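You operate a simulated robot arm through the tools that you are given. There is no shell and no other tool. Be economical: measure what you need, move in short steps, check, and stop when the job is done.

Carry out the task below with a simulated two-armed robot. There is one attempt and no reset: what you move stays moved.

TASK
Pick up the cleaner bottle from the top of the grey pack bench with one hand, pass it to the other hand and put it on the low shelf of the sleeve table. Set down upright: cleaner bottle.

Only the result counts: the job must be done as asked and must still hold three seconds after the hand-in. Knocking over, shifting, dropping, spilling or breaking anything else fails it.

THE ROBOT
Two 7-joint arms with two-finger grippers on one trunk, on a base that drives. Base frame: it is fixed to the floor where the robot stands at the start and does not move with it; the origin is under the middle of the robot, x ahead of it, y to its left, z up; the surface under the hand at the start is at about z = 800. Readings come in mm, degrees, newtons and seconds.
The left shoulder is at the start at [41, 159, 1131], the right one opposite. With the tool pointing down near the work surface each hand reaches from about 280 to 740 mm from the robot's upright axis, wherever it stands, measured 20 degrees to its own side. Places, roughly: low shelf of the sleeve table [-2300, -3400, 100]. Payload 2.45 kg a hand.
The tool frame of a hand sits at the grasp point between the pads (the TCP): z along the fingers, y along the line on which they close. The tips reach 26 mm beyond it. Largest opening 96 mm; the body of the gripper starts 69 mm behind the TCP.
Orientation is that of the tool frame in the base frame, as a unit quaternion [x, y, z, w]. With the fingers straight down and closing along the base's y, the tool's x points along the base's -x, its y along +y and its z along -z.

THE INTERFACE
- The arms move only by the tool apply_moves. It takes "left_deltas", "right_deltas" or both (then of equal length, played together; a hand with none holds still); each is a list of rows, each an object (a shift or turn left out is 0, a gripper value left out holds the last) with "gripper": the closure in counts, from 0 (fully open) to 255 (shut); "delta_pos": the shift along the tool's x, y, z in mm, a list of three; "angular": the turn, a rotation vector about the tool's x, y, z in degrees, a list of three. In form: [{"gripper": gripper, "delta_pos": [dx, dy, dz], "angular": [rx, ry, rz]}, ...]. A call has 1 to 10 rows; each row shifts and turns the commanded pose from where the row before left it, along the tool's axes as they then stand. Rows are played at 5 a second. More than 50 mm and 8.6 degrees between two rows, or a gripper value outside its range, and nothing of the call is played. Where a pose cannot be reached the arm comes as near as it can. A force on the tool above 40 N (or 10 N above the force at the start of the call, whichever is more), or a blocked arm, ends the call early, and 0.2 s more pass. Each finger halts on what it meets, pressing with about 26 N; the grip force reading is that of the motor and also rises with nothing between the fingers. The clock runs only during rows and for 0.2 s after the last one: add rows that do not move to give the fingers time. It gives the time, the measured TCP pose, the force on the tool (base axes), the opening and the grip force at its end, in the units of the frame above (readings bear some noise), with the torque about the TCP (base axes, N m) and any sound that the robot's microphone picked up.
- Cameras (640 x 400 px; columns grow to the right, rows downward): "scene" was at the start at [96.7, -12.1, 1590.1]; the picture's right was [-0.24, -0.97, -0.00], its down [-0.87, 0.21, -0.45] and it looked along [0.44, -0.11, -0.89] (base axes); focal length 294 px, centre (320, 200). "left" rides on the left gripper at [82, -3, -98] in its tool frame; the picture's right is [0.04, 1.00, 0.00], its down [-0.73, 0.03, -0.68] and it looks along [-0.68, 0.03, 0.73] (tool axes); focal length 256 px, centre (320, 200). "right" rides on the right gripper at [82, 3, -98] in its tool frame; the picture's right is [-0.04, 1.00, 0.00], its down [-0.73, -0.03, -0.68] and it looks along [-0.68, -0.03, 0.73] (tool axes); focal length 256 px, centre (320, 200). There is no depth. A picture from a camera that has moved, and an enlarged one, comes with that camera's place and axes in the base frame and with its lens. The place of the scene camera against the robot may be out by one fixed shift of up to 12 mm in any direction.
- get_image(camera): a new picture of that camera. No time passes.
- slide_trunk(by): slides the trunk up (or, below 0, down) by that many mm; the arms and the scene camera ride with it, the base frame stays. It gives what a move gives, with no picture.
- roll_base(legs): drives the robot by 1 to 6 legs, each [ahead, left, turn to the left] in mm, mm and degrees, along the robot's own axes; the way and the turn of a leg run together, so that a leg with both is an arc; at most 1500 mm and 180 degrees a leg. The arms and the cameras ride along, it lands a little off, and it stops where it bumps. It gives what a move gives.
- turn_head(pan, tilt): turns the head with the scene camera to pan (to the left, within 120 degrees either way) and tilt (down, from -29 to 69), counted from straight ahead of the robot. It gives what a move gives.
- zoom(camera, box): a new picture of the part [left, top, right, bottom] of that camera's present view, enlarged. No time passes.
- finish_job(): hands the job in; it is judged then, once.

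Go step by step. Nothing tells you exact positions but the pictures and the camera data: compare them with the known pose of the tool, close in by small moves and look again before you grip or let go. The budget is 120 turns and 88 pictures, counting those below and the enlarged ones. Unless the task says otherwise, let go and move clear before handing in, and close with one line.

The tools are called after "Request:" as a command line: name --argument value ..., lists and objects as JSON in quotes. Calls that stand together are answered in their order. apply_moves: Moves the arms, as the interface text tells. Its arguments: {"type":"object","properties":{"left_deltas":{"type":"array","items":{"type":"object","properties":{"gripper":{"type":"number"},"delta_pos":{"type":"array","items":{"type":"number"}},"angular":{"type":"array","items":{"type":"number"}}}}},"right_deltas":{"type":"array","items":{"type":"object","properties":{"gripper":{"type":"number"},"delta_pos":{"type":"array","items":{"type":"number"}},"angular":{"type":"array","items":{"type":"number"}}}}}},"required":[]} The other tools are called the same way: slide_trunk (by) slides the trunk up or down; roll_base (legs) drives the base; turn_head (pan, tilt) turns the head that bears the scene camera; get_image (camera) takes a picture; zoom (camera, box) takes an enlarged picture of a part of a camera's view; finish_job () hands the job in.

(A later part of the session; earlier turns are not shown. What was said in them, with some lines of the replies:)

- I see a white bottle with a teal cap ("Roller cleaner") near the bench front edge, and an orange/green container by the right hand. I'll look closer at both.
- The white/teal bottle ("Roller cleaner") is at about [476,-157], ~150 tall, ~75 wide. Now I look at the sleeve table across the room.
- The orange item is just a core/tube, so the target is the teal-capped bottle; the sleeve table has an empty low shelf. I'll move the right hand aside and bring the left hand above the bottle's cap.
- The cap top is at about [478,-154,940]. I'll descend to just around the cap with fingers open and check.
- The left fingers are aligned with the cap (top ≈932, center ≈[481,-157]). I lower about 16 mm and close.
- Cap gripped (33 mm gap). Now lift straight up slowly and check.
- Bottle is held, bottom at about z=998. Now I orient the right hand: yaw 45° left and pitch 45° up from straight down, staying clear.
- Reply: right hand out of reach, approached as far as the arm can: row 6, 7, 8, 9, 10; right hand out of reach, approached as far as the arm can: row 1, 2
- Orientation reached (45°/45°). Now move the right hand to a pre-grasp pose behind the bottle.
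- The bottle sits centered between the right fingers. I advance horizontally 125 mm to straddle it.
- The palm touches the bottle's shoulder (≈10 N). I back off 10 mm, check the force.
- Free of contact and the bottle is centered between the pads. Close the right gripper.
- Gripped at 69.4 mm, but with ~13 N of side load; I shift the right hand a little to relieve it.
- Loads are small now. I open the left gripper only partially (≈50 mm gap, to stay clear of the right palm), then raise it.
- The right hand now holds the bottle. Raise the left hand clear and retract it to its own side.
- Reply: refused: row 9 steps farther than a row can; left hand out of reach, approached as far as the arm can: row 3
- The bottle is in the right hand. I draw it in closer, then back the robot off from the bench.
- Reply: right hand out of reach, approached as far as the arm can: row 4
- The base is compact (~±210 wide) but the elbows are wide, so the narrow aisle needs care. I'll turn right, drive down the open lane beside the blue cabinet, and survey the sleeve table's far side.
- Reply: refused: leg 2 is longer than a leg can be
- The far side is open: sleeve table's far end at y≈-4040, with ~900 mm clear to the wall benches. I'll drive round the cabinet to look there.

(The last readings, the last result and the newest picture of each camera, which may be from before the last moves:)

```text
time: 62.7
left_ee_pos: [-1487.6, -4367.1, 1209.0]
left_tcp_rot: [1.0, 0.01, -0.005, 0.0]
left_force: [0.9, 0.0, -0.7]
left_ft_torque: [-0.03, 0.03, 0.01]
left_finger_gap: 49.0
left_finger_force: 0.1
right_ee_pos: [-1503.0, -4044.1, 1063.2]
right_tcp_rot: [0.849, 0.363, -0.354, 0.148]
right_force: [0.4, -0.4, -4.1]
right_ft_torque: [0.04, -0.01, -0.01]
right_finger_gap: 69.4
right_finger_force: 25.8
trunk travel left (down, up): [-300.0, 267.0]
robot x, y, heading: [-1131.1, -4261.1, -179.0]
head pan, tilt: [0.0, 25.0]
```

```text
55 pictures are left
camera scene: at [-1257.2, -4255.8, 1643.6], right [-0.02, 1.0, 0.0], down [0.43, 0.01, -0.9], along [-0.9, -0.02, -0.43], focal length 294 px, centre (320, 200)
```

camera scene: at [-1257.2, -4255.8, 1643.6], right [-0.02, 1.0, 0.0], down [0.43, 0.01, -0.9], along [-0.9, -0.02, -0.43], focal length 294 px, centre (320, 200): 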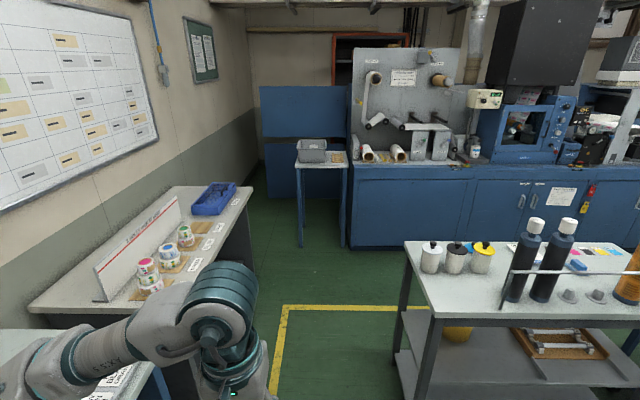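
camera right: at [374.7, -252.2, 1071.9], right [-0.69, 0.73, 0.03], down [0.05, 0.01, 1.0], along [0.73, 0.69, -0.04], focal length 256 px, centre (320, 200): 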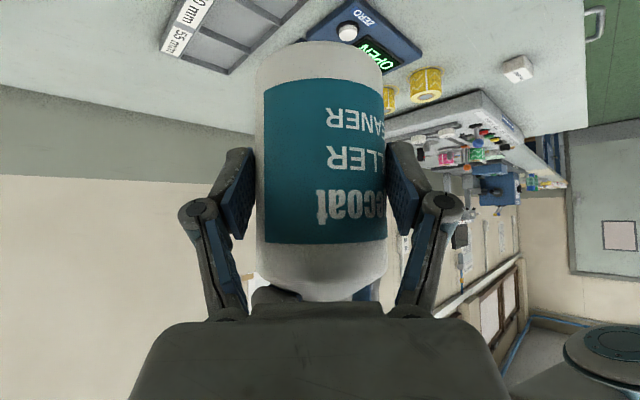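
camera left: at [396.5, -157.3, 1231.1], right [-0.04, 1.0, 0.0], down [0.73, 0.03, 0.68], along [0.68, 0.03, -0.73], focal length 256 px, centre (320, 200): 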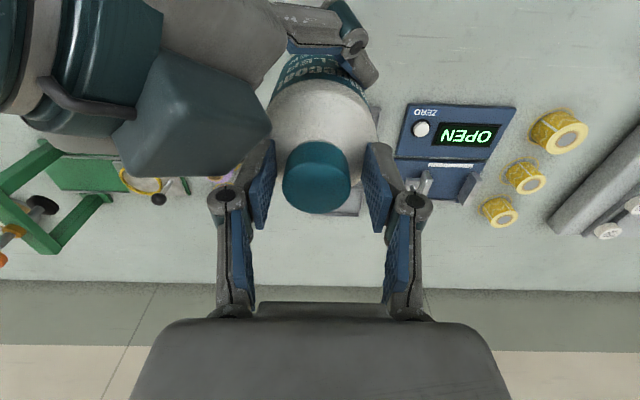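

I now see the sleeve table's open end at y≈-3850 (x −2040…−2530), free floor around it. I'll tuck the left hand to its side, turn to face +y, and strafe in front of that end.

Request:
apply_moves --left_deltas '[{"delta_pos": [27, 36, 0]}, {"delta_pos": [27, 36, 0]}, {"delta_pos": [27, 36, 0]}, {"delta_pos": [27, 36, 0]}, {"delta_pos": [27, 36, 0]}, {"delta_pos": [27, 36, 0]}, {"delta_pos": [27, 36, 0]}]'

Request:
roll_base --legs '[[0, 0, -91], [-100, 0, 0], [0, 700, 0]]'

Request:
turn_head --pan 20 --tilt 35

Request:
get_image --camera "scene"

```text
time: 64.3
left_ee_pos: [-1316.2, -4572.7, 1187.2]
left_tcp_rot: [1.0, 0.009, -0.004, -0.001]
left_force: [-0.4, 0.7, 0.5]
left_ft_torque: [0.03, 0.01, 0.02]
left_finger_gap: 48.8
left_finger_force: 0.1
left hand out of reach, approached as far as the arm can: row 6, 7
right_ee_pos: [-1504.7, -4046.8, 1062.4]
right_tcp_rot: [0.85, 0.363, -0.353, 0.147]
right_force: [0.6, 0.4, -3.7]
right_ft_torque: [0.05, -0.05, 0.0]
right_finger_gap: 69.5
right_finger_force: 25.9
trunk travel left (down, up): [-300.0, 267.0]
robot x, y, heading: [-1133.8, -4265.0, -178.8]
head pan, tilt: [0.0, 25.0]
```

```text
time: 72.6
left_ee_pos: [-2114.7, -4195.7, 1189.5]
left_tcp_rot: [0.715, -0.699, -0.005, -0.003]
left_force: [-0.6, 0.8, 0.3]
left_ft_torque: [0.02, -0.01, -0.01]
left_finger_gap: 49.1
left_finger_force: 0.0
right_ee_pos: [-1588.2, -4004.5, 1063.1]
right_tcp_rot: [0.857, -0.342, -0.357, -0.145]
right_force: [1.7, -0.5, -3.3]
right_ft_torque: [-0.02, -0.03, -0.05]
right_finger_gap: 69.2
right_finger_force: 26.1
trunk travel left (down, up): [-300.0, 267.0]
robot x, y, heading: [-1808.9, -4375.1, 91.7]
head pan, tilt: [0.0, 25.0]
```

```text
time: 73.4
left_ee_pos: [-2115.0, -4196.6, 1190.0]
left_tcp_rot: [0.715, -0.699, -0.004, -0.004]
left_force: [0.1, 0.1, -0.2]
left_ft_torque: [0.0, 0.0, 0.01]
left_finger_gap: 49.2
left_finger_force: 0.1
right_ee_pos: [-1590.0, -4005.4, 1064.5]
right_tcp_rot: [0.859, -0.341, -0.354, -0.145]
right_force: [1.6, 0.1, -3.6]
right_ft_torque: [-0.09, -0.03, -0.03]
right_finger_gap: 69.8
right_finger_force: 26.0
trunk travel left (down, up): [-300.0, 267.0]
robot x, y, heading: [-1805.5, -4380.4, 91.1]
head pan, tilt: [20.0, 35.0]
```

```text
54 pictures are left
camera scene: at [-1839.2, -4257.2, 1628.0], right [0.93, 0.36, 0.0], down [0.21, -0.54, -0.82], along [-0.3, 0.76, -0.57], focal length 294 px, centre (320, 200)
```

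scene: 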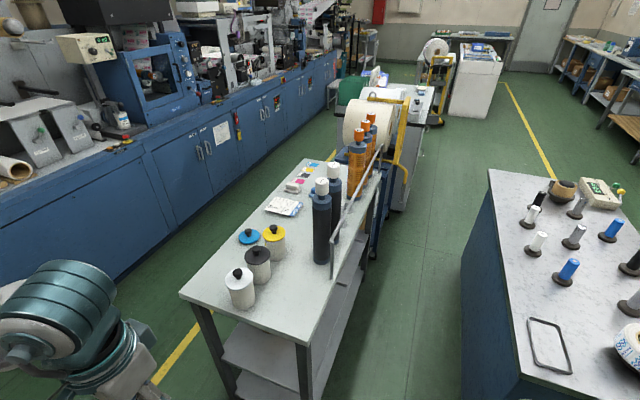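

The table end is clear in view (top ≈800, corners at x −2512/−2052, y≈−3850), items on top only. I strafe to x≈−2330 and look down at the low shelf.

Request:
roll_base --legs '[[0, 525, -1.1]]'

Request:
turn_head --pan -15 --tilt 60

Request:
get_image --camera "scene"

Request:
get_image --camera "right"

```text
time: 76.4
left_ee_pos: [-2602.3, -4201.7, 1192.8]
left_tcp_rot: [0.711, -0.703, -0.009, 0.0]
left_force: [-0.8, -0.6, 0.6]
left_ft_torque: [0.0, -0.05, -0.02]
left_finger_gap: 48.9
left_finger_force: 0.1
right_ee_pos: [-2075.6, -4015.7, 1060.8]
right_tcp_rot: [0.854, -0.35, -0.357, -0.147]
right_force: [0.9, -1.2, -4.5]
right_ft_torque: [0.02, -0.02, 0.04]
right_finger_gap: 69.4
right_finger_force: 26.1
trunk travel left (down, up): [-300.0, 267.0]
robot x, y, heading: [-2308.9, -4386.5, 90.7]
head pan, tilt: [20.0, 35.0]
```

```text
time: 77.4
left_ee_pos: [-2607.7, -4202.6, 1191.0]
left_tcp_rot: [0.711, -0.703, -0.007, -0.002]
left_force: [-0.1, 0.5, 0.3]
left_ft_torque: [0.03, 0.01, 0.01]
left_finger_gap: 49.2
left_finger_force: 0.0
right_ee_pos: [-2079.6, -4017.5, 1063.9]
right_tcp_rot: [0.855, -0.349, -0.354, -0.147]
right_force: [0.5, 0.2, -4.7]
right_ft_torque: [-0.03, 0.01, -0.01]
right_finger_gap: 69.6
right_finger_force: 25.7
trunk travel left (down, up): [-300.0, 267.0]
robot x, y, heading: [-2311.0, -4383.7, 90.7]
head pan, tilt: [-15.0, 60.0]
```

```text
53 pictures are left
camera scene: at [-2278.6, -4283.1, 1593.6], right [0.97, -0.25, -0.01], down [-0.22, -0.84, -0.5], along [0.12, 0.48, -0.87], focal length 294 px, centre (320, 200)
```

scene: 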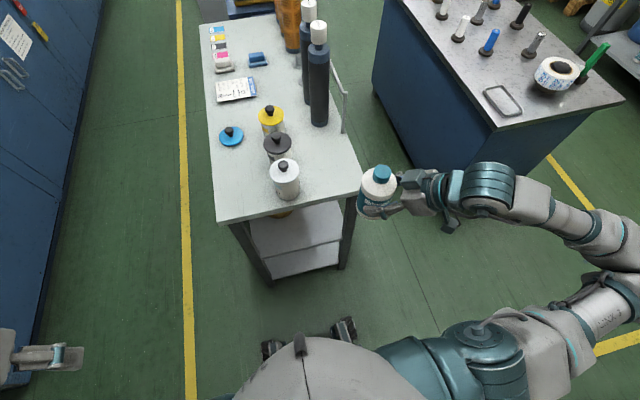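

```text
52 pictures are left
camera right: at [-1992.3, -4108.7, 1074.4], right [-0.72, -0.69, 0.02], down [-0.01, 0.04, 1.0], along [-0.69, 0.72, -0.04], focal length 256 px, centre (320, 200)
```

right: 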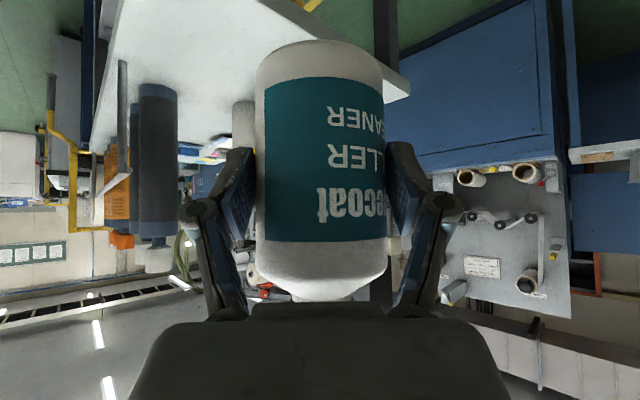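

I see the table end with mid and low shelves directly. Zoom in to measure shelf edges.

Request:
zoom --camera "scene" --box '[210, 170, 380, 290]'

```text
3.33 times, centred on (295, 230) of scene
camera zoom: at [-2278.6, -4283.1, 1593.6], right [0.97, -0.25, -0.01], down [-0.22, -0.84, -0.5], along [0.12, 0.48, -0.87], focal length 979 px, centre (403, 100)
```

zoom: 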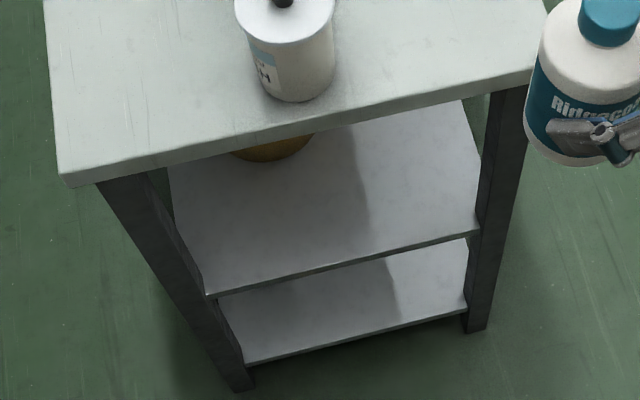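

Low shelf end edge is at y≈−3845, x −2420…−2070; mid shelf above at z≈410. I yaw the right hand to point nearly straight ahead, then lower the trunk.

Request:
apply_moves --right_deltas '[{"angular": [4.95, 0, 4.95]}, {"angular": [4.95, 0, 4.95]}, {"angular": [4.95, 0, 4.95]}, {"angular": [4.95, 0, 4.95]}, {"angular": [4.95, 0, 4.95]}, {}]'

Request:
slide_trunk --by -300

Request:
get_image --camera "scene"

```text
time: 78.8
left_ee_pos: [-2618.8, -4203.4, 1187.9]
left_tcp_rot: [0.711, -0.703, -0.004, -0.005]
left_force: [0.6, -0.3, 0.8]
left_ft_torque: [0.03, 0.0, 0.0]
left_finger_gap: 48.9
left_finger_force: 0.1
right_ee_pos: [-2074.0, -3960.7, 1088.6]
right_tcp_rot: [0.711, -0.588, -0.293, -0.249]
right_force: [-1.0, -0.3, -3.8]
right_ft_torque: [-0.06, -0.05, -0.03]
right_finger_gap: 69.4
right_finger_force: 26.2
right hand out of reach, approached as far as the arm can: row 1, 2, 3, 4, 5
trunk travel left (down, up): [-300.0, 267.0]
robot x, y, heading: [-2311.4, -4386.4, 90.8]
head pan, tilt: [-15.0, 60.0]
```

```text
time: 81.8
left_ee_pos: [-2615.4, -4098.7, 803.5]
left_tcp_rot: [0.69, -0.682, 0.171, 0.169]
left_force: [0.7, 0.2, -0.2]
left_ft_torque: [0.01, 0.0, 0.0]
left_finger_gap: 48.7
left_finger_force: 0.1
right_ee_pos: [-2071.5, -3932.7, 597.9]
right_tcp_rot: [0.752, -0.642, -0.135, -0.063]
right_force: [-0.4, -1.1, -4.1]
right_ft_torque: [-0.04, -0.01, 0.0]
right_finger_gap: 69.4
right_finger_force: 26.2
trunk travel left (down, up): [0.0, 567.0]
robot x, y, heading: [-2306.1, -4384.4, 90.6]
head pan, tilt: [-15.0, 60.0]
```

```text
50 pictures are left
camera scene: at [-2295.5, -3972.3, 1231.4], right [0.97, -0.25, 0.0], down [-0.21, -0.84, -0.5], along [0.12, 0.48, -0.87], focal length 294 px, centre (320, 200)
```

scene: 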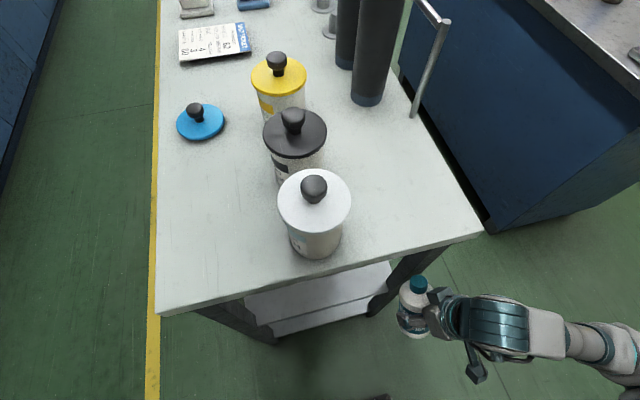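

Lowering the trunk also leaned the body forward ~28°, so the hands pitched. I rotate the right hand back so the bottle is upright, checking the table clearance.

Request:
apply_moves --right_deltas '[{"angular": [0.97, -6.88, -0.85]}, {"angular": [0.97, -6.88, -0.85]}, {"angular": [0.97, -6.88, -0.85]}, {"angular": [0.97, -6.88, -0.85]}, {}]'

Request:
get_image --camera "scene"

Request:
get_image --camera "right"

```text
time: 82.7
left_ee_pos: [-2617.1, -4100.3, 803.0]
left_tcp_rot: [0.69, -0.683, 0.171, 0.168]
left_force: [0.1, 0.8, -0.9]
left_ft_torque: [-0.07, -0.06, -0.02]
left_finger_gap: 49.1
left_finger_force: 0.1
right_ee_pos: [-2066.2, -3880.2, 584.3]
right_tcp_rot: [0.728, -0.603, -0.256, -0.201]
right_force: [0.2, -13.0, 0.1]
right_ft_torque: [0.58, 0.05, 0.04]
right_finger_gap: 66.7
right_finger_force: 26.2
right hand out of reach, approached as far as the arm can: row 1, 2, 3, 4
trunk travel left (down, up): [0.0, 567.0]
robot x, y, heading: [-2308.5, -4388.3, 90.7]
head pan, tilt: [-15.0, 60.0]
stopped in row 4 (right hand): the force on the tool passed its limit at 57 N (the readings are from after the stop); the commanded pose is now the measured one
```

```text
49 pictures are left
camera scene: at [-2294.9, -3971.1, 1230.3], right [0.97, -0.25, 0.0], down [-0.22, -0.84, -0.49], along [0.12, 0.48, -0.87], focal length 294 px, centre (320, 200)
```

scene: 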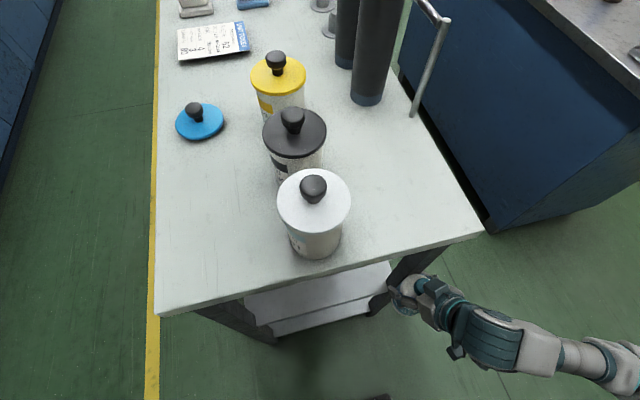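

```text
48 pictures are left
camera right: at [-2045.5, -4002.3, 611.8], right [-0.99, -0.16, 0.04], down [0.01, 0.17, 0.99], along [-0.17, 0.97, -0.16], focal length 256 px, centre (320, 200)
```

right: 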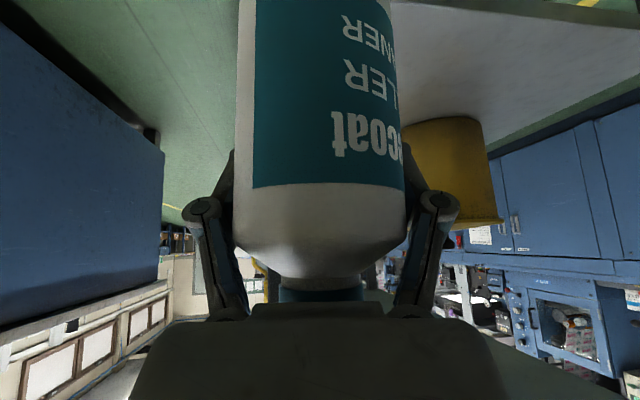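

The hand got pulled toward the table leg by reach limits and pressed the bottle on it; the table hasn't visibly moved. I back the base away 60 mm to break contact.

Request:
roll_base --legs '[[-60, 0, 0]]'

Request:
get_image --camera "right"

Request:
zoom --camera "scene" --box '[320, 220, 520, 360]'

```text
time: 83.7
left_ee_pos: [-2615.5, -4162.6, 803.5]
left_tcp_rot: [0.691, -0.683, 0.169, 0.166]
left_force: [0.1, -1.6, 0.1]
left_ft_torque: [0.01, -0.03, 0.0]
left_finger_gap: 48.9
left_finger_force: 0.0
right_ee_pos: [-2065.9, -3938.9, 586.8]
right_tcp_rot: [0.728, -0.601, -0.259, -0.204]
right_force: [1.0, -0.7, -3.7]
right_ft_torque: [0.04, -0.02, 0.02]
right_finger_gap: 66.8
right_finger_force: 26.3
trunk travel left (down, up): [0.0, 567.0]
robot x, y, heading: [-2308.5, -4447.3, 90.8]
head pan, tilt: [-15.0, 60.0]
```

```text
47 pictures are left
camera right: at [-2045.4, -4060.8, 613.5], right [-0.99, -0.16, 0.04], down [0.01, 0.16, 0.99], along [-0.17, 0.97, -0.15], focal length 256 px, centre (320, 200)
```

right: 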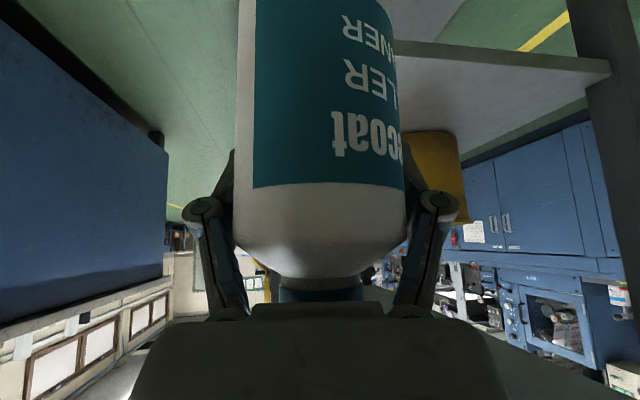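

```text
2.86 times, centred on (420, 290) of scene
camera zoom: at [-2295.0, -4032.7, 1231.5], right [0.97, -0.25, 0.0], down [-0.21, -0.84, -0.5], along [0.12, 0.48, -0.87], focal length 839 px, centre (34, -57)
```

zoom: 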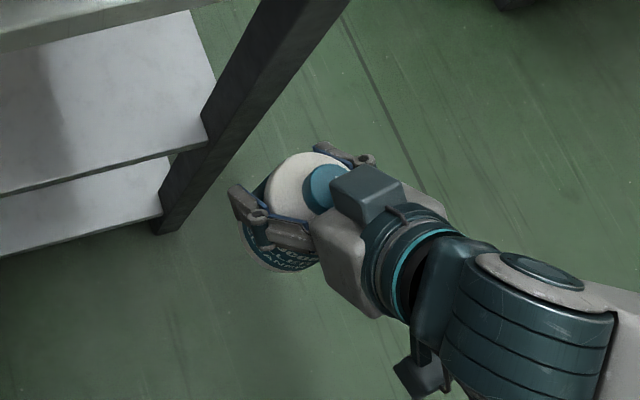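

Bottle remains held (pushed ~30 mm toward the palm). With clear space now, I lower the hand straight down in front of the table end.

Request:
apply_moves --right_deltas '[{"delta_pos": [24.9, -0.6, 31.3]}, {"delta_pos": [24.9, -0.6, 31.3]}, {"delta_pos": [24.9, -0.6, 31.3]}, {"delta_pos": [24.9, -0.6, 31.3]}]'

Request:
get_image --camera "scene"

```text
time: 84.7
left_ee_pos: [-2615.8, -4166.0, 804.8]
left_tcp_rot: [0.691, -0.683, 0.168, 0.166]
left_force: [1.2, 0.5, 0.3]
left_ft_torque: [0.01, 0.02, -0.01]
left_finger_gap: 48.7
left_finger_force: 0.0
right_ee_pos: [-2063.6, -3939.0, 430.5]
right_tcp_rot: [0.727, -0.601, -0.259, -0.206]
right_force: [0.4, 0.7, -4.0]
right_ft_torque: [-0.01, 0.04, 0.0]
right_finger_gap: 66.5
right_finger_force: 26.1
trunk travel left (down, up): [0.0, 567.0]
robot x, y, heading: [-2306.8, -4444.7, 90.7]
head pan, tilt: [-15.0, 60.0]
```

```text
45 pictures are left
camera scene: at [-2295.4, -4031.3, 1230.9], right [0.97, -0.25, 0.0], down [-0.21, -0.84, -0.49], along [0.12, 0.48, -0.87], focal length 294 px, centre (320, 200)
```

scene: 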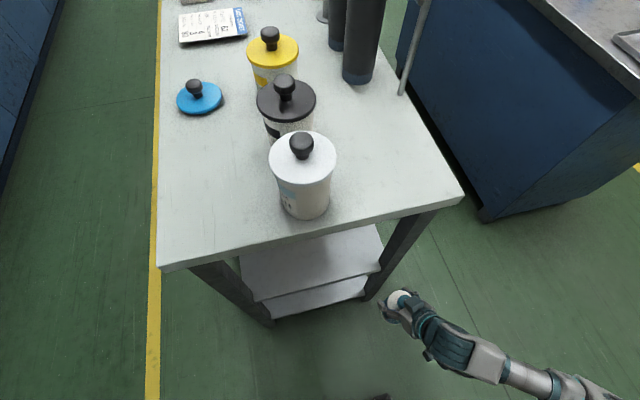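

In reach now. Continue down to z≈225 and shift toward the middle of the table end.

Request:
apply_moves --right_deltas '[{"delta_pos": [25.5, -0.6, 32.1]}, {"delta_pos": [25.5, -0.6, 32.1]}, {"delta_pos": [25.5, -0.6, 32.1]}, {"delta_pos": [25.5, -0.6, 32.1]}, {"delta_pos": [25.5, -0.6, 32.1]}, {"delta_pos": [-5.3, 36.3, 4.9]}, {"delta_pos": [-5.3, 36.3, 4.9]}, {"delta_pos": [-5.3, 36.3, 4.9]}, {"delta_pos": [-5.3, 36.3, 4.9]}]'

Request:
get_image --camera "scene"

Request:
get_image --camera "right"

```text
time: 86.7
left_ee_pos: [-2616.6, -4165.6, 805.0]
left_tcp_rot: [0.691, -0.683, 0.168, 0.164]
left_force: [-1.0, -0.1, -1.0]
left_ft_torque: [0.03, -0.03, 0.01]
left_finger_gap: 49.0
left_finger_force: 0.0
right_ee_pos: [-2067.6, -3939.6, 389.7]
right_tcp_rot: [0.729, -0.6, -0.261, -0.202]
right_force: [0.2, 0.1, -3.7]
right_ft_torque: [0.02, 0.0, 0.02]
right_finger_gap: 66.8
right_finger_force: 26.4
right hand out of reach, approached as far as the arm can: row 2, 3, 4, 5, 6, 7, 8, 9
trunk travel left (down, up): [0.0, 567.0]
robot x, y, heading: [-2308.3, -4445.0, 90.8]
head pan, tilt: [-15.0, 60.0]
```

```text
44 pictures are left
camera scene: at [-2296.2, -4031.9, 1231.1], right [0.97, -0.25, 0.0], down [-0.21, -0.84, -0.5], along [0.12, 0.48, -0.87], focal length 294 px, centre (320, 200)
```

scene: 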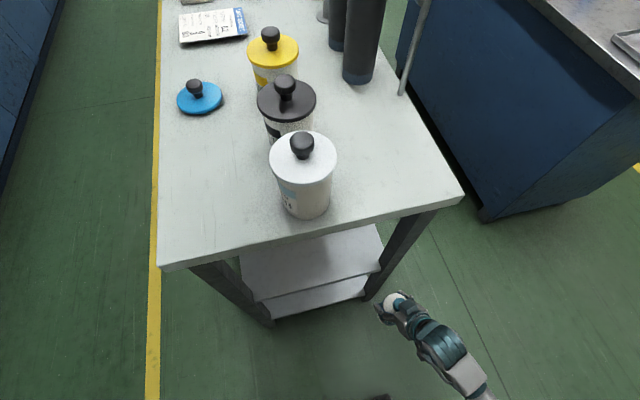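

```text
43 pictures are left
camera right: at [-2045.5, -4061.2, 415.7], right [-0.98, -0.17, 0.04], down [0.02, 0.16, 0.99], along [-0.17, 0.97, -0.15], focal length 256 px, centre (320, 200)
```

right: 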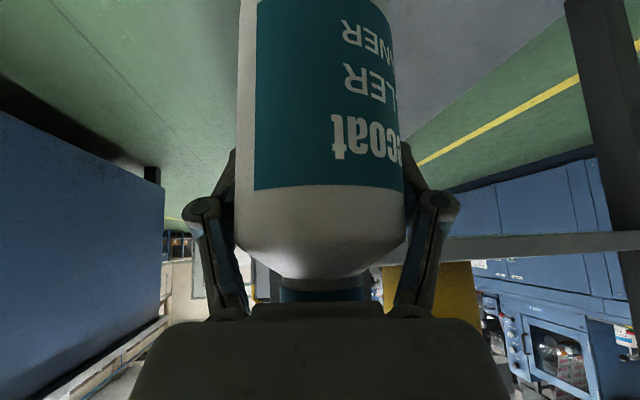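

The arm folds too much here; it needs to reach farther forward. I strafe the base left so the hand lines up with the gap between the table legs, then test reaching forward/down.

Request:
roll_base --legs '[[-20, 150, -0.7]]'

Request:
get_image --camera "scene"

```text
time: 88.0
left_ee_pos: [-2762.5, -4182.5, 806.1]
left_tcp_rot: [0.688, -0.687, 0.165, 0.166]
left_force: [-0.1, 0.0, 0.0]
left_ft_torque: [0.01, 0.01, -0.01]
left_finger_gap: 49.0
left_finger_force: 0.0
right_ee_pos: [-2211.6, -3962.1, 389.3]
right_tcp_rot: [0.725, -0.604, -0.26, -0.203]
right_force: [0.2, 0.2, -3.4]
right_ft_torque: [0.05, -0.03, 0.0]
right_finger_gap: 66.8
right_finger_force: 26.3
trunk travel left (down, up): [0.0, 567.0]
robot x, y, heading: [-2460.7, -4465.1, 90.1]
head pan, tilt: [-15.0, 60.0]
```

```text
42 pictures are left
camera scene: at [-2435.2, -4052.8, 1231.1], right [0.97, -0.26, 0.0], down [-0.23, -0.84, -0.49], along [0.12, 0.48, -0.87], focal length 294 px, centre (320, 200)
```

scene: 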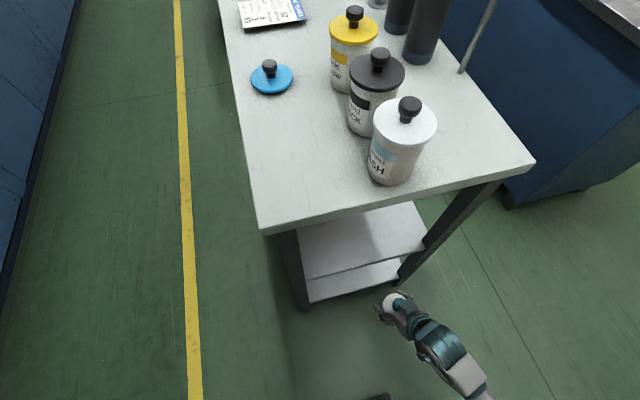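

Request:
apply_moves --right_deltas '[{"delta_pos": [4.75, -2.2, 21.7]}, {"delta_pos": [4.75, -2.2, 21.7]}, {"delta_pos": [4.75, -2.2, 21.7]}]'

```text
time: 88.8
left_ee_pos: [-2769.1, -4186.2, 805.3]
left_tcp_rot: [-0.687, 0.688, -0.167, -0.163]
left_force: [1.3, 0.3, 0.1]
left_ft_torque: [-0.05, -0.01, 0.03]
left_finger_gap: 48.6
left_finger_force: 0.0
right_ee_pos: [-2214.0, -3960.1, 381.4]
right_tcp_rot: [0.726, -0.603, -0.259, -0.204]
right_force: [-0.7, 0.3, -3.7]
right_ft_torque: [0.01, 0.02, -0.02]
right_finger_gap: 66.6
right_finger_force: 26.2
right hand out of reach, approached as far as the arm can: row 1, 2, 3
trunk travel left (down, up): [0.0, 567.0]
robot x, y, heading: [-2459.3, -4465.3, 90.1]
head pan, tilt: [-15.0, 60.0]
```

Reach is limited by joint range in this posture, not distance. I test whether yawing the hand to the left frees the downward motion.

Request:
apply_moves --right_deltas '[{"angular": [-4.35, 0.1, -5.5]}, {"angular": [-4.35, 0.1, -5.5]}, {"angular": [-4.35, 0.1, -5.5]}, {"delta_pos": [9.3, -0.2, 11.7]}, {"delta_pos": [9.3, -0.2, 11.7]}, {"delta_pos": [9.3, -0.2, 11.7]}]'

Request:
get_image --camera "scene"

```text
time: 90.2
left_ee_pos: [-2762.6, -4186.5, 805.9]
left_tcp_rot: [-0.687, 0.688, -0.165, -0.165]
left_force: [1.4, 0.2, 0.3]
left_ft_torque: [0.0, 0.02, 0.0]
left_finger_gap: 48.8
left_finger_force: 0.1
right_ee_pos: [-2208.5, -3958.0, 337.3]
right_tcp_rot: [0.823, -0.46, -0.294, -0.156]
right_force: [0.8, -0.7, -4.1]
right_ft_torque: [0.05, 0.06, -0.01]
right_finger_gap: 66.8
right_finger_force: 25.9
trunk travel left (down, up): [0.0, 567.0]
robot x, y, heading: [-2456.6, -4465.1, 90.1]
head pan, tilt: [-15.0, 60.0]
```

```text
41 pictures are left
camera scene: at [-2437.2, -4052.2, 1230.9], right [0.97, -0.26, 0.0], down [-0.22, -0.84, -0.49], along [0.13, 0.48, -0.87], focal length 294 px, centre (320, 200)
```

scene: 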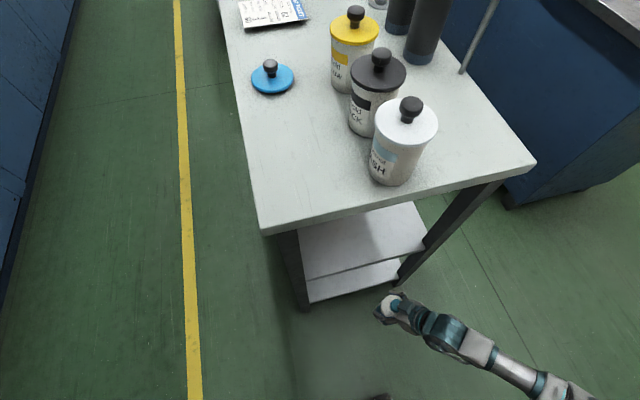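

Yawing left worked. Continue down to about z=205.

Request:
apply_moves --right_deltas '[{"delta_pos": [16.4, -0.4, 20.6]}, {"delta_pos": [16.4, -0.4, 20.6]}, {"delta_pos": [16.4, -0.4, 20.6]}, {"delta_pos": [16.4, -0.4, 20.6]}, {"delta_pos": [16.4, -0.4, 20.6]}]'

Request:
get_image --camera "scene"

Request:
get_image --camera "right"

```text
time: 91.4
left_ee_pos: [-2765.5, -4186.3, 806.9]
left_tcp_rot: [0.688, -0.687, 0.167, 0.163]
left_force: [-0.3, 0.3, -0.5]
left_ft_torque: [-0.03, -0.03, 0.0]
left_finger_gap: 49.0
left_finger_force: 0.0
right_ee_pos: [-2209.7, -3958.5, 207.5]
right_tcp_rot: [0.824, -0.46, -0.292, -0.156]
right_force: [-0.1, -0.2, -3.7]
right_ft_torque: [0.01, 0.01, 0.0]
right_finger_gap: 66.8
right_finger_force: 25.9
trunk travel left (down, up): [0.0, 567.0]
robot x, y, heading: [-2455.0, -4466.9, 90.3]
head pan, tilt: [-15.0, 60.0]
```

```text
40 pictures are left
camera scene: at [-2442.1, -4051.9, 1230.8], right [0.97, -0.26, 0.0], down [-0.22, -0.84, -0.49], along [0.13, 0.48, -0.87], focal length 294 px, centre (320, 200)
```

scene: 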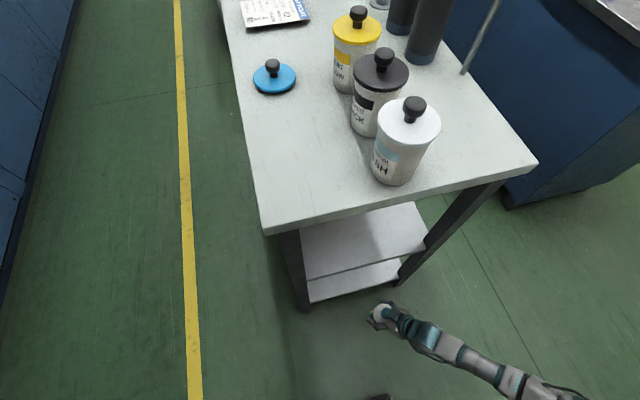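

```text
39 pictures are left
camera right: at [-2148.9, -4065.6, 232.5], right [-0.86, -0.5, 0.04], down [-0.04, 0.15, 0.99], along [-0.5, 0.85, -0.15], focal length 256 px, centre (320, 200)
```

right: 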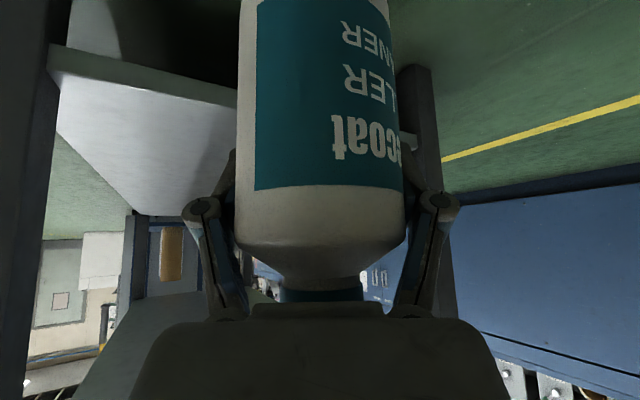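

The hand is low enough; the shelf top looks to be at z≈115. I raise 20 mm for margin, then drive left 60 and forward 130, and look again.

Request:
apply_moves --right_deltas '[{"delta_pos": [-12.4, 0.3, -15.6]}, {}]'

Request:
roll_base --legs '[[0, 60, 0], [120, 0, 0]]'

Request:
get_image --camera "right"

Request:
get_image --camera "scene"

```text
time: 92.0
left_ee_pos: [-2764.9, -4185.9, 805.3]
left_tcp_rot: [0.688, -0.687, 0.166, 0.163]
left_force: [0.0, 0.0, 0.1]
left_ft_torque: [-0.01, 0.0, 0.02]
left_finger_gap: 48.9
left_finger_force: 0.2
right_ee_pos: [-2212.7, -3958.4, 225.2]
right_tcp_rot: [0.823, -0.461, -0.293, -0.156]
right_force: [0.4, 0.2, -3.5]
right_ft_torque: [0.07, 0.01, -0.02]
right_finger_gap: 66.7
right_finger_force: 26.2
trunk travel left (down, up): [0.0, 567.0]
robot x, y, heading: [-2460.0, -4466.4, 90.1]
head pan, tilt: [-15.0, 60.0]
```

```text
time: 93.8
left_ee_pos: [-2808.9, -4070.8, 810.9]
left_tcp_rot: [0.689, -0.687, 0.16, 0.171]
left_force: [-0.2, 0.1, -0.3]
left_ft_torque: [-0.01, 0.01, -0.03]
left_finger_gap: 48.8
left_finger_force: 0.0
right_ee_pos: [-2265.3, -3842.2, 220.4]
right_tcp_rot: [0.822, -0.461, -0.299, -0.152]
right_force: [0.9, 0.1, -4.1]
right_ft_torque: [0.06, 0.12, 0.05]
right_finger_gap: 66.5
right_finger_force: 26.4
trunk travel left (down, up): [0.0, 567.0]
robot x, y, heading: [-2512.3, -4350.6, 90.2]
head pan, tilt: [-15.0, 60.0]
```

```text
38 pictures are left
camera right: at [-2201.8, -3949.6, 245.2], right [-0.86, -0.5, 0.05], down [-0.03, 0.15, 0.99], along [-0.5, 0.85, -0.14], focal length 256 px, centre (320, 200)
```

right: 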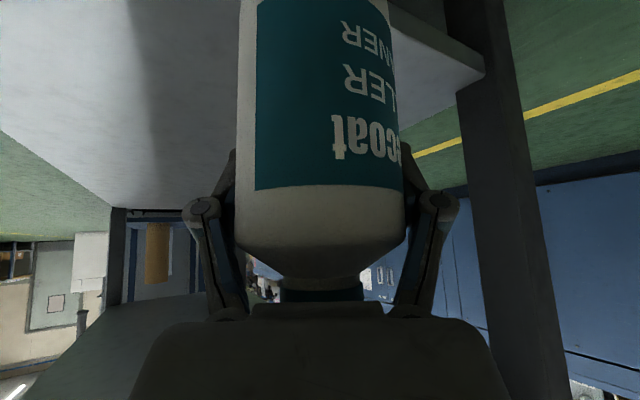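

```text
37 pictures are left
camera scene: at [-2474.0, -3936.3, 1229.8], right [0.97, -0.26, -0.02], down [-0.23, -0.84, -0.49], along [0.11, 0.48, -0.87], focal length 294 px, centre (320, 200)
```

scene: 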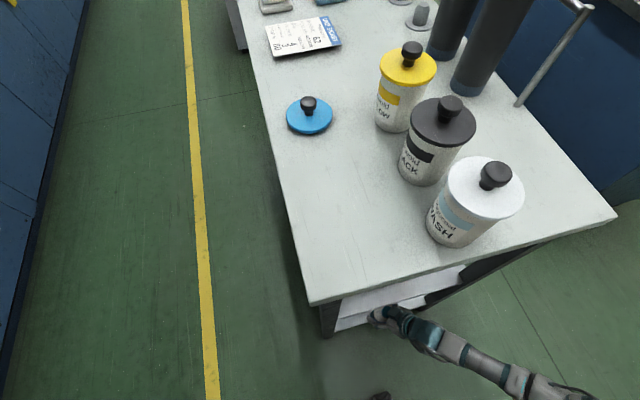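

Hand is entering cleanly between the legs below the mid shelf. Drive another 80 mm forward.

Request:
roll_base --legs '[[85, 0, 0]]'

Request:
get_image --camera "right"

Request:
get_image --camera "scene"

```text
time: 94.9
left_ee_pos: [-2830.0, -3990.1, 803.4]
left_tcp_rot: [-0.687, 0.688, -0.169, -0.163]
left_force: [0.0, 0.0, 0.5]
left_ft_torque: [-0.02, 0.03, 0.02]
left_finger_gap: 48.9
left_finger_force: 0.0
right_ee_pos: [-2273.2, -3763.6, 224.9]
right_tcp_rot: [0.827, -0.458, -0.288, -0.154]
right_force: [-0.1, 0.6, -4.3]
right_ft_torque: [0.04, 0.04, 0.02]
right_finger_gap: 66.7
right_finger_force: 25.7
trunk travel left (down, up): [0.0, 567.0]
robot x, y, heading: [-2518.3, -4266.4, 90.4]
head pan, tilt: [-15.0, 60.0]
```

```text
36 pictures are left
camera right: at [-2210.6, -3869.9, 251.2], right [-0.86, -0.5, 0.03], down [-0.05, 0.15, 0.99], along [-0.5, 0.85, -0.16], focal length 256 px, centre (320, 200)
```

right: 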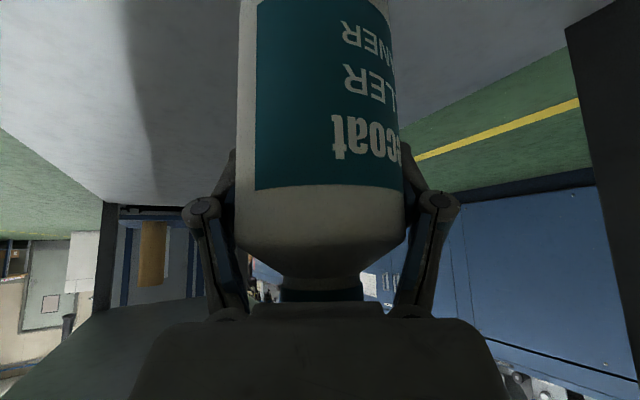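

```text
35 pictures are left
camera scene: at [-2506.6, -3849.1, 1228.7], right [0.97, -0.25, 0.01], down [-0.22, -0.84, -0.49], along [0.13, 0.48, -0.87], focal length 294 px, centre (320, 200)
```

scene: 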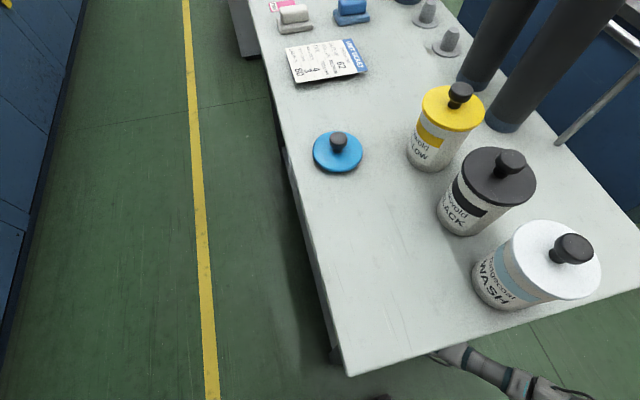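

The bottle is over the shelf, ~30–45 mm inside its end. I nudge 15 mm further in and lower 25 mm.

Request:
apply_moves --right_deltas '[{"delta_pos": [-10, -8, 7.8]}, {"delta_pos": [7.7, -0.1, 9.85]}, {"delta_pos": [7.7, -0.1, 9.85]}, {}]'

Request:
get_image --camera "right"

```text
time: 95.9
left_ee_pos: [-2827.9, -3997.8, 806.0]
left_tcp_rot: [0.688, -0.687, 0.167, 0.164]
left_force: [-0.5, -0.8, 0.1]
left_ft_torque: [0.0, -0.06, 0.05]
left_finger_gap: 49.0
left_finger_force: 0.1
right_ee_pos: [-2271.6, -3746.7, 205.1]
right_tcp_rot: [0.825, -0.457, -0.292, -0.158]
right_force: [-0.5, -0.2, -2.9]
right_ft_torque: [0.05, 0.07, 0.02]
right_finger_gap: 66.9
right_finger_force: 26.1
trunk travel left (down, up): [0.0, 567.0]
robot x, y, heading: [-2517.7, -4269.2, 90.1]
head pan, tilt: [-15.0, 60.0]
```

```text
34 pictures are left
camera right: at [-2208.3, -3852.7, 230.0], right [-0.86, -0.5, 0.03], down [-0.05, 0.14, 0.99], along [-0.5, 0.85, -0.15], focal length 256 px, centre (320, 200)
```

right: 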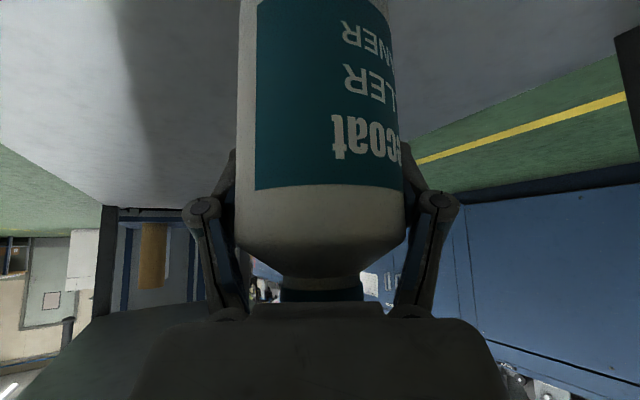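

Request:
apply_moves --right_deltas '[{"delta_pos": [3.1, 0, 3.9]}, {"delta_pos": [3.1, 0, 3.9]}, {"delta_pos": [3.1, 0, 3.9]}, {}]'

```text
time: 96.9
left_ee_pos: [-2828.0, -3998.9, 806.3]
left_tcp_rot: [-0.687, 0.687, -0.168, -0.164]
left_force: [0.9, 0.4, 0.2]
left_ft_torque: [-0.02, -0.03, -0.02]
left_finger_gap: 48.7
left_finger_force: 0.0
right_ee_pos: [-2272.4, -3746.3, 197.6]
right_tcp_rot: [0.824, -0.457, -0.295, -0.163]
right_force: [1.2, -5.6, 20.5]
right_ft_torque: [-0.71, -0.44, -0.03]
right_finger_gap: 66.9
right_finger_force: 25.8
trunk travel left (down, up): [0.0, 567.0]
robot x, y, heading: [-2518.4, -4267.2, 89.9]
head pan, tilt: [-15.0, 60.0]
stopped in row 4 (right hand): the force on the tool passed its limit at 43 N (the readings are from after the stop); the commanded pose is now the measured one
```

Contact with the shelf: ~20 N directly below the bottle's axis, so it's sitting flat. I relieve the pressure slightly before opening.

Request:
apply_moves --right_deltas '[{"delta_pos": [-0.9, 0, -1.2]}, {}]'

Request:
get_image --camera "right"

```text
time: 97.5
left_ee_pos: [-2828.6, -3999.3, 807.6]
left_tcp_rot: [0.687, -0.687, 0.168, 0.165]
left_force: [0.3, 0.5, -0.4]
left_ft_torque: [0.01, 0.0, -0.02]
left_finger_gap: 49.1
left_finger_force: 0.0
right_ee_pos: [-2272.8, -3746.5, 197.3]
right_tcp_rot: [0.824, -0.456, -0.295, -0.162]
right_force: [1.4, 4.3, 9.6]
right_ft_torque: [0.5, 0.05, -0.09]
right_finger_gap: 66.4
right_finger_force: 25.8
trunk travel left (down, up): [0.0, 567.0]
robot x, y, heading: [-2516.7, -4267.5, 90.4]
head pan, tilt: [-15.0, 60.0]
```

```text
33 pictures are left
camera right: at [-2209.3, -3853.3, 221.3], right [-0.86, -0.5, 0.03], down [-0.05, 0.13, 0.99], along [-0.5, 0.85, -0.14], focal length 256 px, centre (320, 200)
```

right: 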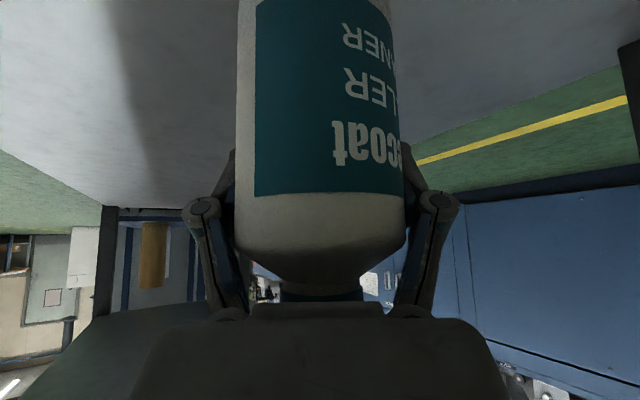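

Residual ~10 N support; bottle is flat on the shelf. Open the fingers gradually.

Request:
apply_moves --right_deltas '[{"gripper": 74}, {"gripper": 66}, {"gripper": 55}, {"gripper": 30}, {"gripper": 0}, {"gripper": 0}]'

Request:
get_image --camera "right"

```text
time: 98.9
left_ee_pos: [-2827.9, -3998.9, 806.4]
left_tcp_rot: [0.687, -0.687, 0.168, 0.165]
left_force: [-0.5, 0.1, 0.3]
left_ft_torque: [0.0, -0.01, 0.0]
left_finger_gap: 48.9
left_finger_force: 0.1
right_ee_pos: [-2271.0, -3747.7, 196.1]
right_tcp_rot: [0.824, -0.458, -0.294, -0.162]
right_force: [1.6, 1.0, 9.1]
right_ft_torque: [-0.3, 0.01, 0.06]
right_finger_gap: 96.0
right_finger_force: 0.0
trunk travel left (down, up): [0.0, 567.0]
robot x, y, heading: [-2514.2, -4266.5, 90.5]
head pan, tilt: [-15.0, 60.0]
```

```text
32 pictures are left
camera right: at [-2209.2, -3854.4, 221.0], right [-0.86, -0.5, 0.03], down [-0.05, 0.14, 0.99], along [-0.5, 0.85, -0.14], focal length 256 px, centre (320, 200)
```

right: 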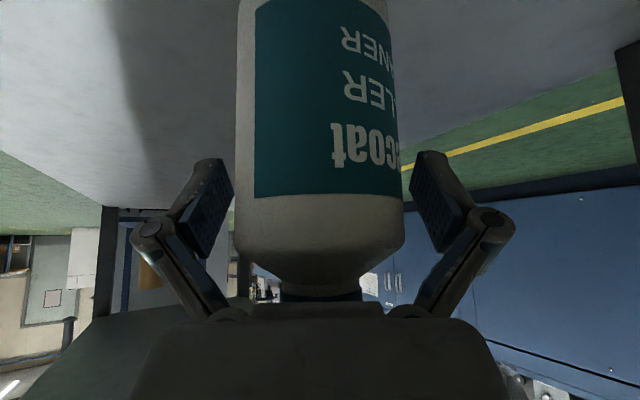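

Fingers are open and the bottle stands; the palm still leans lightly on its shoulder. I retreat a little along the tool axis, then horizontally back.

Request:
apply_moves --right_deltas '[{"delta_pos": [0, 0, -3]}, {"delta_pos": [1, 0, -4]}, {"delta_pos": [7.9, -0.1, -6.2]}, {}]'

Request:
get_image --camera "right"

```text
time: 99.9
left_ee_pos: [-2828.0, -3999.0, 807.0]
left_tcp_rot: [-0.687, 0.688, -0.168, -0.164]
left_force: [0.0, -0.2, 0.3]
left_ft_torque: [-0.03, 0.05, -0.02]
left_finger_gap: 48.9
left_finger_force: 0.1
right_ee_pos: [-2264.1, -3759.5, 201.4]
right_tcp_rot: [0.824, -0.456, -0.294, -0.162]
right_force: [0.0, -0.3, -0.9]
right_ft_torque: [-0.02, 0.01, -0.01]
right_finger_gap: 96.0
right_finger_force: 0.1
trunk travel left (down, up): [0.0, 567.0]
robot x, y, heading: [-2518.9, -4270.0, 90.4]
head pan, tilt: [-15.0, 60.0]
```

```text
31 pictures are left
camera right: at [-2201.1, -3866.4, 226.1], right [-0.86, -0.5, 0.03], down [-0.05, 0.14, 0.99], along [-0.5, 0.85, -0.14], focal length 256 px, centre (320, 200)
```

right: 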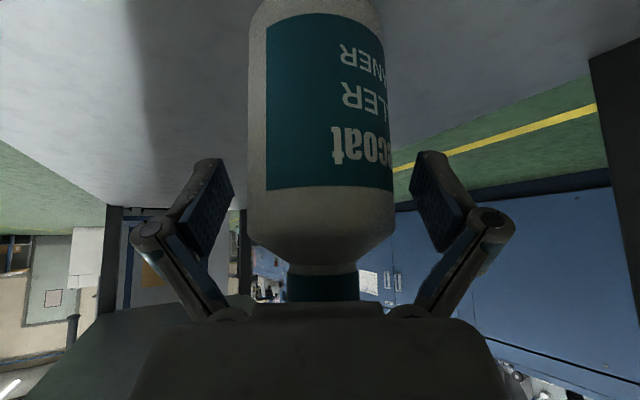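

Contact is gone and the bottle stands free. Retreat horizontally.

Request:
apply_moves --right_deltas '[{"delta_pos": [11.8, -0.1, -9.2]}, {"delta_pos": [11.8, -0.1, -9.2]}, {"delta_pos": [11.8, -0.1, -9.2]}, {"delta_pos": [11.8, -0.1, -9.2]}, {}]'

Request:
get_image --camera "right"

```text
time: 101.1
left_ee_pos: [-2827.4, -3998.8, 806.6]
left_tcp_rot: [-0.687, 0.687, -0.168, -0.164]
left_force: [0.4, 0.1, 0.1]
left_ft_torque: [-0.01, -0.01, 0.02]
left_finger_gap: 48.9
left_finger_force: 0.1
right_ee_pos: [-2232.7, -3811.8, 200.2]
right_tcp_rot: [0.824, -0.457, -0.295, -0.161]
right_force: [-0.7, 0.0, 0.3]
right_ft_torque: [0.02, 0.0, 0.01]
right_finger_gap: 96.2
right_finger_force: 0.0
trunk travel left (down, up): [0.0, 567.0]
robot x, y, heading: [-2520.5, -4270.2, 90.1]
head pan, tilt: [-15.0, 60.0]
```

```text
30 pictures are left
camera right: at [-2169.5, -3918.7, 224.4], right [-0.86, -0.5, 0.03], down [-0.05, 0.14, 0.99], along [-0.5, 0.85, -0.14], focal length 256 px, centre (320, 200)
```

right: 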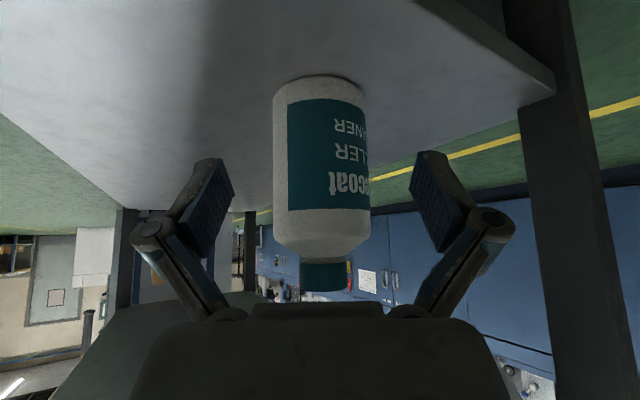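

The bottle stands upright on the low shelf, well within its edges. Withdraw fully with arm and base, then verify.

Request:
apply_moves --right_deltas '[{"delta_pos": [11.8, -0.1, -9.2]}, {"delta_pos": [11.8, -0.1, -9.2]}, {"delta_pos": [11.8, -0.1, -9.2]}, {}]'

Request:
roll_base --legs '[[-150, 0, 0]]'

Request:
get_image --camera "right"

Request:
get_image --camera "scene"

```text
time: 102.1
left_ee_pos: [-2827.0, -4000.2, 807.9]
left_tcp_rot: [0.687, -0.687, 0.168, 0.164]
left_force: [-0.6, -0.9, -0.5]
left_ft_torque: [-0.02, 0.0, 0.0]
left_finger_gap: 48.9
left_finger_force: 0.1
right_ee_pos: [-2210.2, -3846.9, 198.0]
right_tcp_rot: [0.824, -0.457, -0.294, -0.16]
right_force: [-1.0, -0.6, -0.8]
right_ft_torque: [0.03, 0.01, 0.01]
right_finger_gap: 96.1
right_finger_force: 0.0
trunk travel left (down, up): [0.0, 567.0]
robot x, y, heading: [-2516.4, -4267.7, 90.0]
head pan, tilt: [-15.0, 60.0]
```

```text
time: 103.4
left_ee_pos: [-2827.4, -4147.5, 807.8]
left_tcp_rot: [0.689, -0.685, 0.169, 0.164]
left_force: [0.0, -0.4, -1.1]
left_ft_torque: [0.02, 0.03, -0.01]
left_finger_gap: 48.9
left_finger_force: 0.1
right_ee_pos: [-2209.9, -3994.5, 199.2]
right_tcp_rot: [0.824, -0.455, -0.296, -0.161]
right_force: [0.3, 0.8, -0.6]
right_ft_torque: [0.0, -0.01, 0.0]
right_finger_gap: 96.3
right_finger_force: 0.0
trunk travel left (down, up): [0.0, 567.0]
robot x, y, heading: [-2518.3, -4412.7, 90.4]
head pan, tilt: [-15.0, 60.0]
```

```text
29 pictures are left
camera right: at [-2146.3, -4100.3, 223.4], right [-0.86, -0.51, 0.03], down [-0.05, 0.13, 0.99], along [-0.51, 0.85, -0.14], focal length 256 px, centre (320, 200)
```

right: 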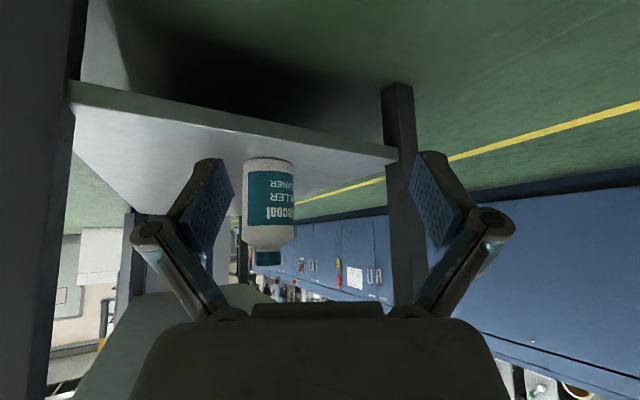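

```text
28 pictures are left
camera scene: at [-2502.0, -4002.1, 1231.8], right [0.97, -0.25, 0.0], down [-0.22, -0.84, -0.5], along [0.13, 0.48, -0.87], focal length 294 px, centre (320, 200)
```

scene: 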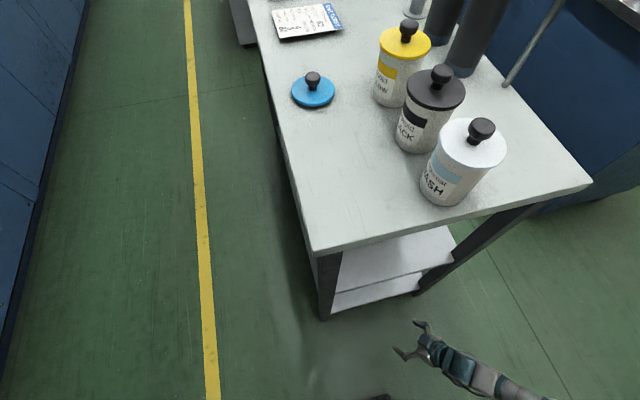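

The bottle stands upright on the low shelf, nothing else has moved, and both hands are clear of the table. Handing in.

Request:
finish_job

```text
The job is handed in.
```

I picked the cleaner bottle off the pack bench with the left hand and passed it to the right. It now stands upright on the low shelf of the sleeve table; the job is handed in. On the way in, the bottle pressed against a leg of the sleeve table (57 N at the stop), but the pictures show no sign that the table or anything on it moved.
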